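You operate a simulated robot arm through the tools that you are given. There is no shell and no other tool. Be economical: measure what you need, move in short steps, check, and stop when the job is done.

Carry out the task below with a simulated robot arm. There is one attempt and no reset: what you move stays moved.

TASK
Stand the water jar beside the blue mesh disc. It goes on the side that lies toward x -0.1, y -1.0 (a direction in the base frame), with about 3 cm between them.
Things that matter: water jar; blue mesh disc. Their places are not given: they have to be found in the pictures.

It is judged by the outcome, as a careful person would: the job done as asked, and still so three seconds after it is handed in. It fails if anything else is knocked over, pushed out of place, dropped, spilled or broken.

THE ROBOT
A 6-joint arm with a two-finger parallel gripper, fixed in place. Base frame: the origin is at the foot of the arm, x ahead of it, y to its left, z up; the work surface is at about z = 80. Lengths are in cm, angles in degrees, forces in N, time in s.
With the tool pointing down near the work surface it reaches from about 26 to 68 cm from the base axis. Its first joint turns from -66.0 to 66.0 degrees. Payload 2.9 kg.
Tool frame: the origin (TCP) lies between the finger pads and is the grasp point; the fingertips stand 3 cm ahead of it; z points along the fingers, y is the line along which they close. The gripper opens to 11 cm. The fingers are 2 cm wide and 1 cm thick; the gripper's body (4.8 by 11.2 cm) begins 5.5 cm behind the TCP.
Orientation is told as [roll, pitch, yaw] about the base's x, y, z axes, in that order, counted from this pose: with the fingers straight down and closing along the base's y, the tool's x points along the base's -x, its y along +y and its z along -z.

THE INTERFACE
- The arm moves only by the tool arm_command. Its argument "rows" is a list of rows, each an object (a shift or turn left out is 0, a gripper value left out holds the last) with "jaw": the finger opening in m, from 0 to 0.11; "offset": the shift along the tool's x, y, z in m, a list of three; "rotation": the turn, a rotation vector about the tool's x, y, z in degrees, a list of three. In form: [{"jaw": jaw, "offset": [x, y, z], "rotation": [wx, wy, wz]}, ...]. A call has 1 to 12 rows; each row shifts and turns the commanded pose from where the row before left it, along the tool's axes as they then stand. A row lasts 0.2 s, in which the tool goes at most 5 cm and 8.6 degrees; a call with a longer step from one row to the next is refused whole, and so is a gripper value outside its range. A pose out of reach is approached as far as the arm can. The call stops where the force on the tool passes 40 N (or 10 N more than at its start, if that is more) or the arm is blocked; 0.2 s more then pass. The fingers move at their own pace (about 10.8 cm/s each) and stop on an object; they squeeze with about 32 N. The grip force told is the motor's: it shows also when the fingers shut on nothing. Time passes only in rows, and 0.2 s behind the last, so rows that do not move let the fingers close. It gives the time, the measured TCP pose, the force on the tool (base axes), the opening and the grip force at its end, in the units of the frame above (readings bear some noise).
- Cameras (640 x 400 px; columns grow to the right, rows downward): "scene" is fixed at [7.18, 42.43, 139.37]; the picture's right is [-0.83, -0.55, 0.00], its down [-0.28, 0.41, -0.87] and it looks along [0.48, -0.72, -0.50] (base axes); focal length 341 px, centre (320, 200). "wrist" rides on the gripper at [-3.6, 0, -5.7] in the tool frame; the picture's right is [0.00, -1.00, 0.00], its down [0.97, 0.00, -0.24] and it looks along [0.24, 0.00, 0.97] (tool axes); focal length 218 px, centre (320, 200).
- get_image(camera): a new picture of that camera. No time passes.
- probe_pixels(camera, pixels): there is no depth. For up to 12 entries [column, row, z] of the newest picture of that camera ("zoom" is the newest enlarged one), the place [x, y] in the base frame at which the ray of that pixel passes the height z, good to about 0.2 cm. No time passes.
- enlarge(camera, box): a new picture of the part [left, top, right, bottom] of that camera's present view, enlarged. No time passes.
- hand_in(): hands the job in; it is judged then, once.

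Work in short steps. Measure before you move; look again where a grasp or a placing could have gone wrong, and mend it. You have 60 turns and 22 pictures in all, the two below and enlarged ones among them. Open the gripper and draw the arm clear of the work before you hand the job in, unless the task says otherwise; then end with one line.

The tools are called after "Request:" as a command line: name --argument value ..., lists and objects as JSON in quotes. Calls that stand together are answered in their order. arm_command: Moves the arm, as the interface text tells. Its arguments: {"type":"object","properties":{"rows":{"type":"array"}},"required":["rows"]} The other tools are called the same way: get_image (camera) takes a picture; probe_pixels (camera, pixels) gives the place at which the rays of pixels pass given heights; enlarge (camera, box) takes an enlarged picture of a part of a camera's view; hand_in () hands the job in.

At the start:

```text
time_s: 0.0
eef_pos: [42.42, -4.02, 99.36]
tool_rot: [0.0, 0.0, 0.0]
contact_force: [0.3, 0.2, 0.7]
grip_width: 11.0
finger_force: 0.0
```

scene: 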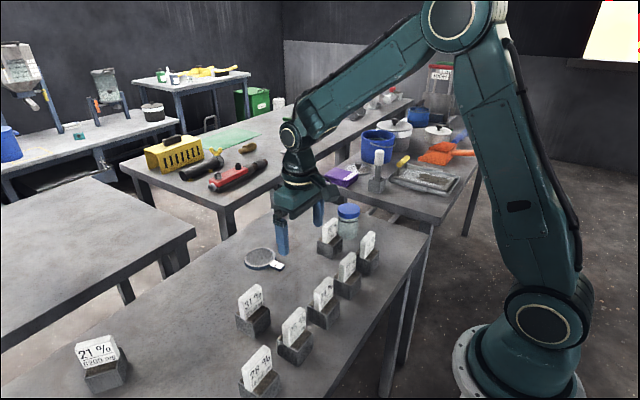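
wrist: 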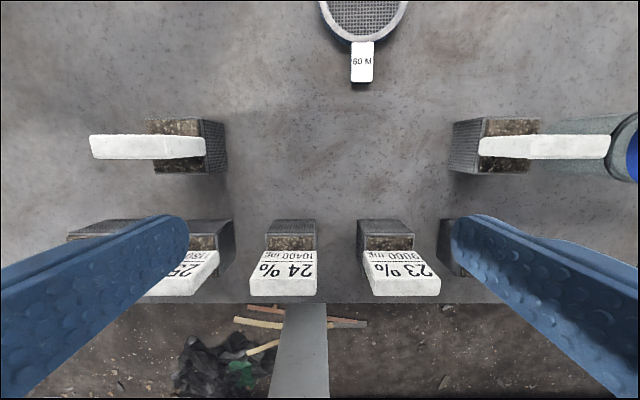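

The jar with the blue lid is near scene (348,225) and a mesh disc is near (262,258). I'll enlarge that area to measure both.

Request:
enlarge --camera "scene" --box '[220, 180, 400, 300]'

Request:
probe_pixels --camera "wrist" --pixels '[[318, 5, 80.5], [409, 5, 80.5], [364, 42, 80.5], [361, 82, 80.5], [200, 173, 80], [455, 173, 80]]'

```text
3.33 times, centred on (310, 240) of scene
```

zoom: 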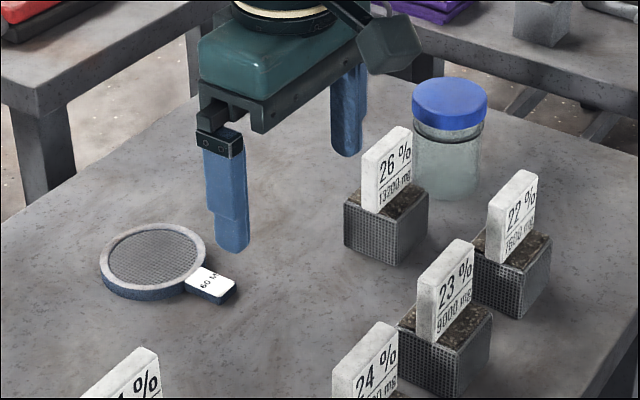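

```text
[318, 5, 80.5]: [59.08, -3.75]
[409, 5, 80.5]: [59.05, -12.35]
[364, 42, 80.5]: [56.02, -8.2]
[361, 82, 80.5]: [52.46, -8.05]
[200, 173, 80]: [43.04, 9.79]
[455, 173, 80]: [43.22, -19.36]
```

Request:
probe_pixels --camera "zoom" --pixels '[[100, 262, 81.5], [207, 250, 81.5], [158, 223, 81.5], [152, 290, 81.5], [152, 300, 80], [236, 290, 80], [445, 200, 80], [414, 185, 80], [479, 185, 80], [449, 100, 92], [411, 100, 92], [488, 100, 92]]'

Request:
arm_command --rows '[{"offset": [0, 0, -0.04]}, {"offset": [0, 0, -0.04]}, {"offset": [-0.03, -0.03, 0]}, {"offset": [-0.03, -0.03, 0]}, {}]'

Request:
get_image --camera "wrist"

```text
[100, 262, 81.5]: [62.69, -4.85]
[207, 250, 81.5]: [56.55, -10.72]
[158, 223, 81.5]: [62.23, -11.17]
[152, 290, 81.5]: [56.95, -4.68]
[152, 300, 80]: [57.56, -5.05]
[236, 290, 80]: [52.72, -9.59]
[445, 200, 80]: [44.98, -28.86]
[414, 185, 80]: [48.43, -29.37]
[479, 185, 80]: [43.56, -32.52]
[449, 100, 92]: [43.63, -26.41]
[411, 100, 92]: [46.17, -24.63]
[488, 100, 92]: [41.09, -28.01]
```

```text
time_s: 1.2
eef_pos: [48.54, -9.8, 107.21]
tool_rot: [0.0, -0.1, 0.1]
contact_force: [0.3, -0.2, 0.3]
grip_width: 11.01
finger_force: 0.1
```

```text
18 pictures are left
```

wrist: 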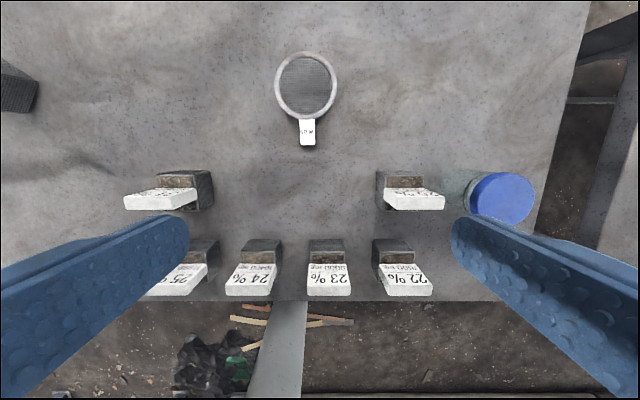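

The disc, handle included, is at (306,85) and the jar lid at (503,198). I'll probe both.

Request:
probe_pixels --camera "wrist" --pixels '[[306, 52, 81.5], [306, 118, 81.5], [275, 85, 81.5], [338, 85, 81.5], [307, 146, 81], [503, 198, 92], [470, 198, 92], [537, 198, 92], [503, 198, 90], [440, 190, 80], [443, 210, 80], [377, 190, 80]]'

Request:
enlarge --camera "wrist" --box '[360, 140, 560, 265]'

```text
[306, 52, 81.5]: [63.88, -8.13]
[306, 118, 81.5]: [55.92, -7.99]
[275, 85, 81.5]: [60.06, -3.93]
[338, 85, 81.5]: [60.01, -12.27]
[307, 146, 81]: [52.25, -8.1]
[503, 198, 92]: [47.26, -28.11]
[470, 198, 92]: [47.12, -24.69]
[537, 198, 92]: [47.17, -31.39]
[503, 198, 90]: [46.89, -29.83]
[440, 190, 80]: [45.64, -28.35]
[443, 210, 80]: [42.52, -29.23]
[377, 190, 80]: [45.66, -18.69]
```

```text
3.20 times, centred on (460, 202) of wrist
```

zoom: 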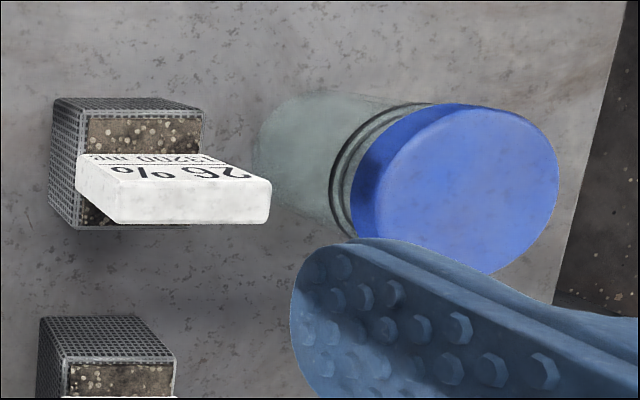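

The lid top centre triangulates to about (46.6,-31, z 89.5), and the disc centre is (60,-8.1) with radius 4.1. I'll go above the jar while high and turn the gripper 90° so it closes along x, clear of the neighbouring block.

Request:
arm_command --rows '[{"offset": [0.0, -0.04, 0]}, {"offset": [0.0, -0.04, 0]}, {"offset": [0.01, -0.04, 0]}, {"offset": [0.01, -0.03, 0]}, {}]'

Request:
arm_command --rows '[{"rotation": [0, 0, 8.2]}, {"rotation": [0, 0, 8.2]}, {"rotation": [0, 0, 8.2]}, {"rotation": [0, 0, 8.2]}, {"rotation": [0, 0, 8.2]}, {"rotation": [0, 0, 8.2]}, {"rotation": [0, 0, 8.2]}, {"rotation": [0, 0, 8.2]}, {"rotation": [0, 0, 8.2]}, {"rotation": [0, 0, 8.1]}, {"rotation": [0, 0, 8.1]}, {}]'

Request:
get_image --camera "wrist"

```text
time_s: 2.4
eef_pos: [46.55, -24.94, 107.32]
tool_rot: [0.0, 0.0, 0.1]
contact_force: [0.4, 0.4, 0.0]
grip_width: 11.0
finger_force: 0.1
```

```text
time_s: 5.0
eef_pos: [46.43, -25.0, 107.25]
tool_rot: [-0.1, 0.0, -90.1]
contact_force: [0.3, 1.2, 0.1]
grip_width: 11.01
finger_force: 0.0
```

```text
16 pictures are left
```

wrist: 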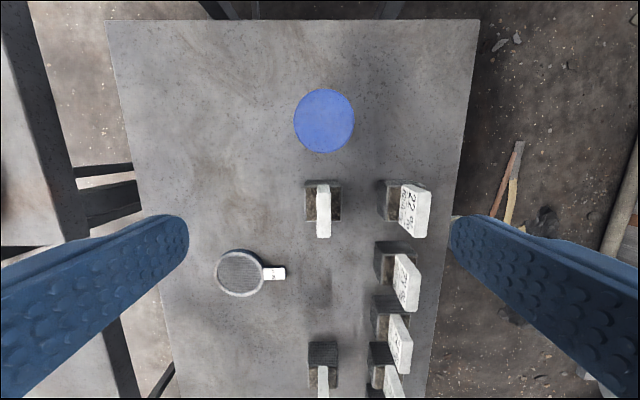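

The lid is now directly viewed at (324,121). I'll probe it, the disc and the neighbouring block.

Request:
probe_pixels --camera "wrist" --pixels '[[324, 121, 90], [324, 121, 89], [294, 121, 90], [355, 121, 90], [324, 89, 90], [324, 153, 90], [214, 272, 81.5], [265, 272, 81.5], [240, 249, 81.5], [240, 297, 81.5], [322, 180, 85], [323, 180, 90]]'

```text
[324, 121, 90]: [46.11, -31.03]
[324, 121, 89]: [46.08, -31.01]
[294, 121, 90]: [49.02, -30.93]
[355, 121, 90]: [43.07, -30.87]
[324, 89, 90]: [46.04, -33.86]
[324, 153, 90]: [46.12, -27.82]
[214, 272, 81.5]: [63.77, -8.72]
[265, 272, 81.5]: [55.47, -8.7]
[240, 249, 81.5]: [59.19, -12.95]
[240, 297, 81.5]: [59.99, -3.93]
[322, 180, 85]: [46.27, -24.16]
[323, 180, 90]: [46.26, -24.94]
```

Jar centre is about (46.1,-30.9) with radius 3. I'll move over it and descend partway, then check before the final depth.

Request:
arm_command --rows '[{"offset": [-0.03, -0.003, 0]}, {"offset": [-0.029, 0, 0]}, {}, {"offset": [0, 0, 0.04]}, {"offset": [0, 0, 0.04]}, {"offset": [0, 0, 0.04]}, {"offset": [0, 0, 0.02]}, {}]'

Request:
get_image --camera "wrist"

Request:
enlarge --camera "scene" --box '[240, 140, 420, 290]'

```text
time_s: 6.8
eef_pos: [46.25, -31.09, 93.17]
tool_rot: [0.0, 0.0, -90.0]
contact_force: [-0.9, -0.9, 0.5]
grip_width: 11.03
finger_force: 0.0
```

```text
15 pictures are left
```

wrist: 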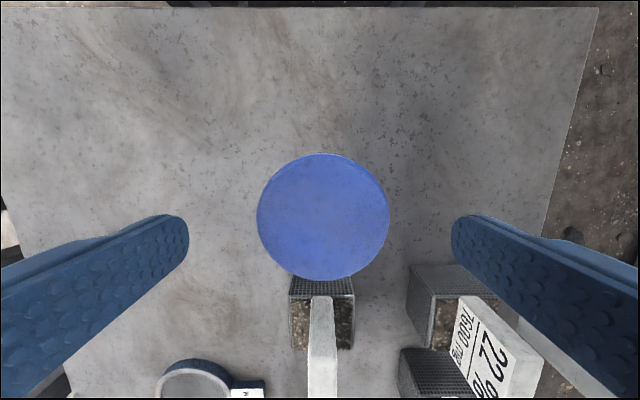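

```text
2.67 times, centred on (330, 215) of scene
```

zoom: 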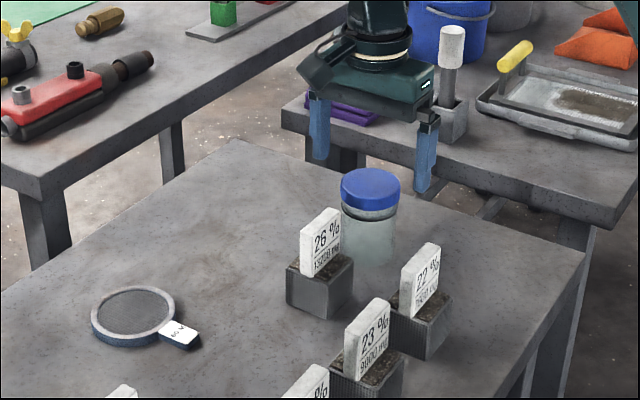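

Request:
probe_pixels --camera "wrist" --pixels '[[323, 216, 87], [323, 216, 89], [257, 216, 87.5], [389, 216, 87.5], [470, 265, 80], [470, 296, 88], [320, 278, 80], [318, 297, 88], [535, 320, 88]]'

```text
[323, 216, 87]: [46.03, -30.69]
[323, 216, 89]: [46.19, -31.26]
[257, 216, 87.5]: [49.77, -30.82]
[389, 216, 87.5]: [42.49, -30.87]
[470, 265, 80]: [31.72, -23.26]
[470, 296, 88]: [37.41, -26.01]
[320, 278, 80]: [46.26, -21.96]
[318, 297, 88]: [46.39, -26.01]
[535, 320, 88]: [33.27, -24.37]
```

The jar is centred between the fingers and the fingers clear the blocks. I'll descend to z≈85 and close.

Request:
arm_command --rows '[{"offset": [0, -0.001, 0.03]}, {"offset": [0, 0, 0.03]}, {"offset": [0, 0, 0.021]}, {}]'

Request:
arm_command --rows '[{"jaw": 0.04}, {"jaw": 0.04}, {"jaw": 0.04}, {"jaw": 0.04}]'

Request:
enlarge --camera "scene" --box '[270, 160, 420, 290]'

```text
time_s: 7.8
eef_pos: [46.2, -30.91, 85.21]
tool_rot: [0.0, 0.0, -90.0]
contact_force: [0.7, 0.8, 0.0]
grip_width: 11.0
finger_force: 0.1
```

```text
time_s: 8.8
eef_pos: [46.1, -30.98, 85.25]
tool_rot: [0.0, 0.1, -90.0]
contact_force: [-0.2, 0.3, -0.3]
grip_width: 6.08
finger_force: 31.7
```

```text
3.08 times, centred on (345, 225) of scene
```

zoom: 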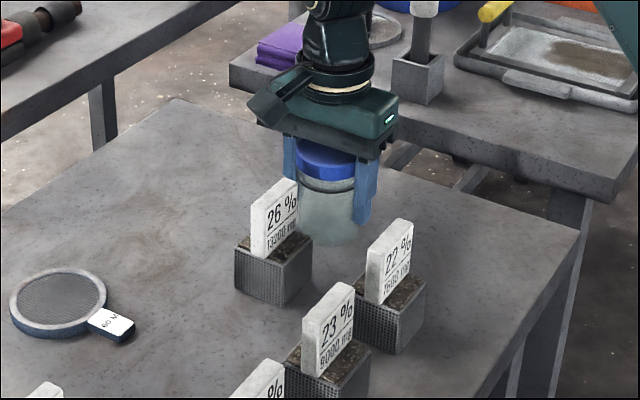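

The fingers stopped at 6.08 cm on the jar with 32 N. I'll lift slowly and straight up.

Request:
arm_command --rows '[{"offset": [0, 0, -0.005]}, {"offset": [0, 0, -0.01]}, {"offset": [0, 0, -0.015]}, {"offset": [0, 0, -0.015]}, {"offset": [0, 0, -0.015]}, {"offset": [0, 0, -0.015]}, {"offset": [0, 0, -0.015]}, {"offset": [0, 0, -0.015]}, {"offset": [0, 0, -0.01]}, {"offset": [0, 0, -0.005]}, {}]'

Request:
enlarge --camera "scene" --box '[270, 130, 420, 260]'

```text
time_s: 11.2
eef_pos: [46.1, -30.83, 97.24]
tool_rot: [0.0, 0.0, -90.1]
contact_force: [0.6, 0.5, -0.4]
grip_width: 6.09
finger_force: 32.1
```

```text
3.08 times, centred on (345, 195) of scene
```

zoom: 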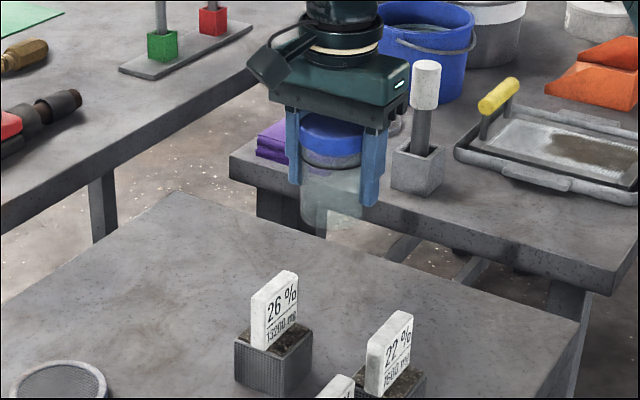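

The jar is held upright and clear. I'll carry it to the target (58.8,-18.3), which is 10.2 cm from the disc centre along (-0.1,-1).

Request:
arm_command --rows '[{"offset": [0.005, 0.005, 0]}, {"offset": [0.01, 0.01, 0]}, {"offset": [0.015, 0.015, 0]}, {"offset": [0.015, 0.015, 0]}, {"offset": [0.015, 0.015, 0]}, {"offset": [0.015, 0.015, 0]}, {"offset": [0.015, 0.015, 0]}, {"offset": [0.015, 0.015, 0]}, {"offset": [0.01, 0.012, 0]}, {"offset": [0.007, 0.007, 0]}, {"offset": [0.003, 0.003, 0]}, {}]'

Request:
get_image --camera "wrist"

```text
time_s: 13.8
eef_pos: [58.84, -18.42, 97.12]
tool_rot: [0.0, 0.0, -90.0]
contact_force: [-0.2, -0.2, -1.1]
grip_width: 6.07
finger_force: 32.4
```

```text
11 pictures are left
```

wrist: 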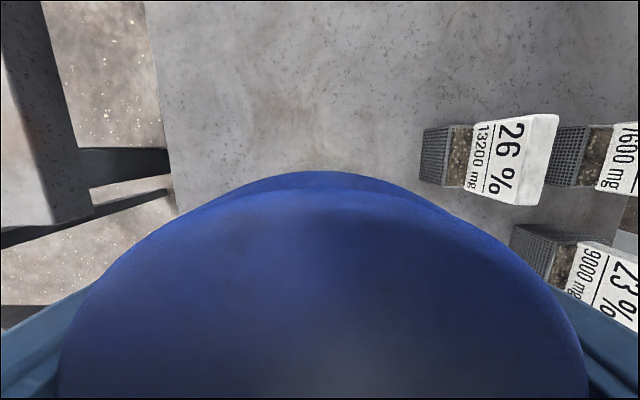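

Position reached. I'll lower to just above the table, then check the gap in the scene view.

Request:
arm_command --rows '[{"offset": [0, 0, 0.005]}, {"offset": [0, 0, 0.01]}, {"offset": [0, 0, 0.015]}, {"offset": [0, 0, 0.015]}, {"offset": [0, 0, 0.015]}, {"offset": [0, 0, 0.015]}, {"offset": [0, 0, 0.015]}, {"offset": [0, 0, 0.01]}, {"offset": [0, 0, 0.007]}, {"offset": [0, 0, 0.005]}, {}]'

Request:
enlarge --camera "scene" --box '[220, 180, 370, 290]'

```text
time_s: 16.2
eef_pos: [58.79, -18.25, 86.1]
tool_rot: [0.0, 0.0, -89.9]
contact_force: [-0.1, -0.2, -1.5]
grip_width: 6.08
finger_force: 32.2
```

```text
3.64 times, centred on (295, 235) of scene
```

zoom: 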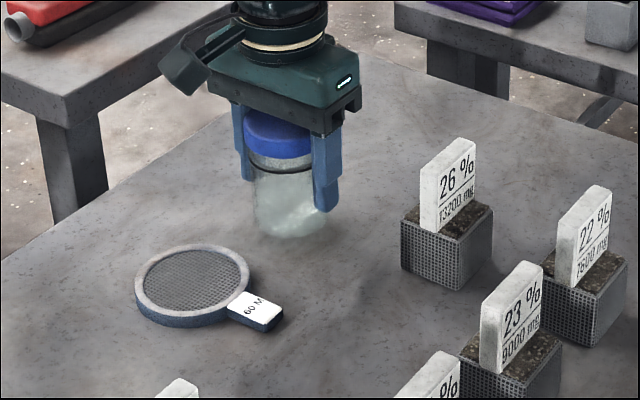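

The gap looks right. I'll lower the last 0.85 cm in small steps until it touches.

Request:
arm_command --rows '[{"offset": [0, 0, 0.003]}, {"offset": [0, 0, 0.003]}, {"offset": [0, 0, 0.002]}, {"offset": [0, 0, 0.001]}, {}]'

```text
time_s: 17.4
eef_pos: [58.69, -18.37, 85.14]
tool_rot: [0.1, 0.0, -90.0]
contact_force: [0.3, 0.3, 5.5]
grip_width: 6.07
finger_force: 31.4
```

Contact: 5.5 N upward, so the jar is on the table. I'll open, then rise straight up.

Request:
arm_command --rows '[{"jaw": 0.075}, {"jaw": 0.1}, {"jaw": 0.1}, {"jaw": 0.1}]'

Request:
arm_command --rows '[{"offset": [0, 0, -0.01]}, {"offset": [0, 0, -0.02]}, {"offset": [0, 0, -0.03]}, {"offset": [0, 0, -0.04]}, {"offset": [0, 0, -0.04]}, {"offset": [0, 0, -0.04]}, {"offset": [0, 0, -0.03]}, {}]'

Request:
get_image --camera "wrist"

Request:
enlarge --camera "scene" --box '[220, 180, 370, 290]'

```text
time_s: 18.4
eef_pos: [58.76, -18.33, 85.04]
tool_rot: [0.0, -0.1, -90.0]
contact_force: [0.4, -0.4, 0.4]
grip_width: 10.01
finger_force: 0.1
```

```text
time_s: 20.2
eef_pos: [58.62, -18.52, 106.18]
tool_rot: [0.0, 0.0, -90.0]
contact_force: [0.0, 0.5, 0.4]
grip_width: 9.98
finger_force: 0.0
```

```text
9 pictures are left
```

wrist: 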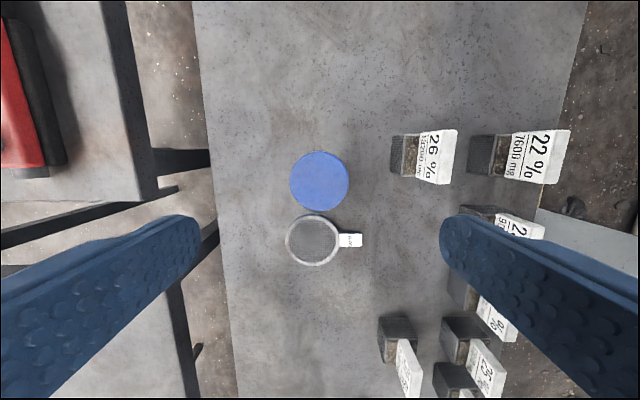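

```text
3.64 times, centred on (295, 235) of scene
```

zoom: 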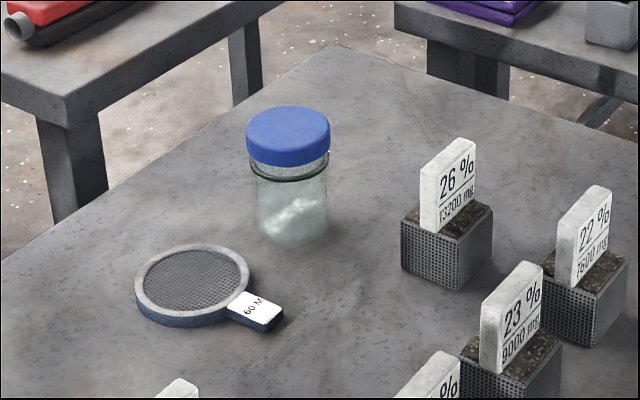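

The jar stands upright. I'll check the gap by measurement.

Request:
probe_pixels --camera "wrist" --pixels '[[320, 181, 89], [320, 152, 89], [320, 210, 89], [312, 216, 81.5], [312, 266, 81.5], [285, 241, 81.5], [339, 241, 81.5]]'

Request:
probe_pixels --camera "zoom" --pixels '[[292, 243, 80], [253, 220, 80], [330, 220, 80], [135, 280, 81.5], [250, 275, 81.5], [192, 244, 81.5], [192, 316, 81.5]]'

```text
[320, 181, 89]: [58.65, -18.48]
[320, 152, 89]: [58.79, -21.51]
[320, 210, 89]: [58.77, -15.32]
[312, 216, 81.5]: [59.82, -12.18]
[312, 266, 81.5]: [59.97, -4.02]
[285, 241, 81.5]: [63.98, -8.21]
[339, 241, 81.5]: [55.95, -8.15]
```

```text
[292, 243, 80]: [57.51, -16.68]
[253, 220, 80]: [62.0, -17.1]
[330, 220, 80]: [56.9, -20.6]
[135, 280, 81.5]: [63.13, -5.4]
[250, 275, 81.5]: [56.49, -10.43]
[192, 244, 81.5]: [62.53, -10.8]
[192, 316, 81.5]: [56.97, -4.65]
```

Disc (59.9,-8.15), jar (58.75,-18.4): the gap is about 3.1 cm in the asked direction, and nothing else has been disturbed. The gripper is open and clear, so I'm handing in.

Request:
hand_in

```text
The job is handed in.
```

The water jar now stands upright on the asked side of the blue mesh disc, with a measured gap of about 3.1 cm; the arm is clear and the job is handed in.
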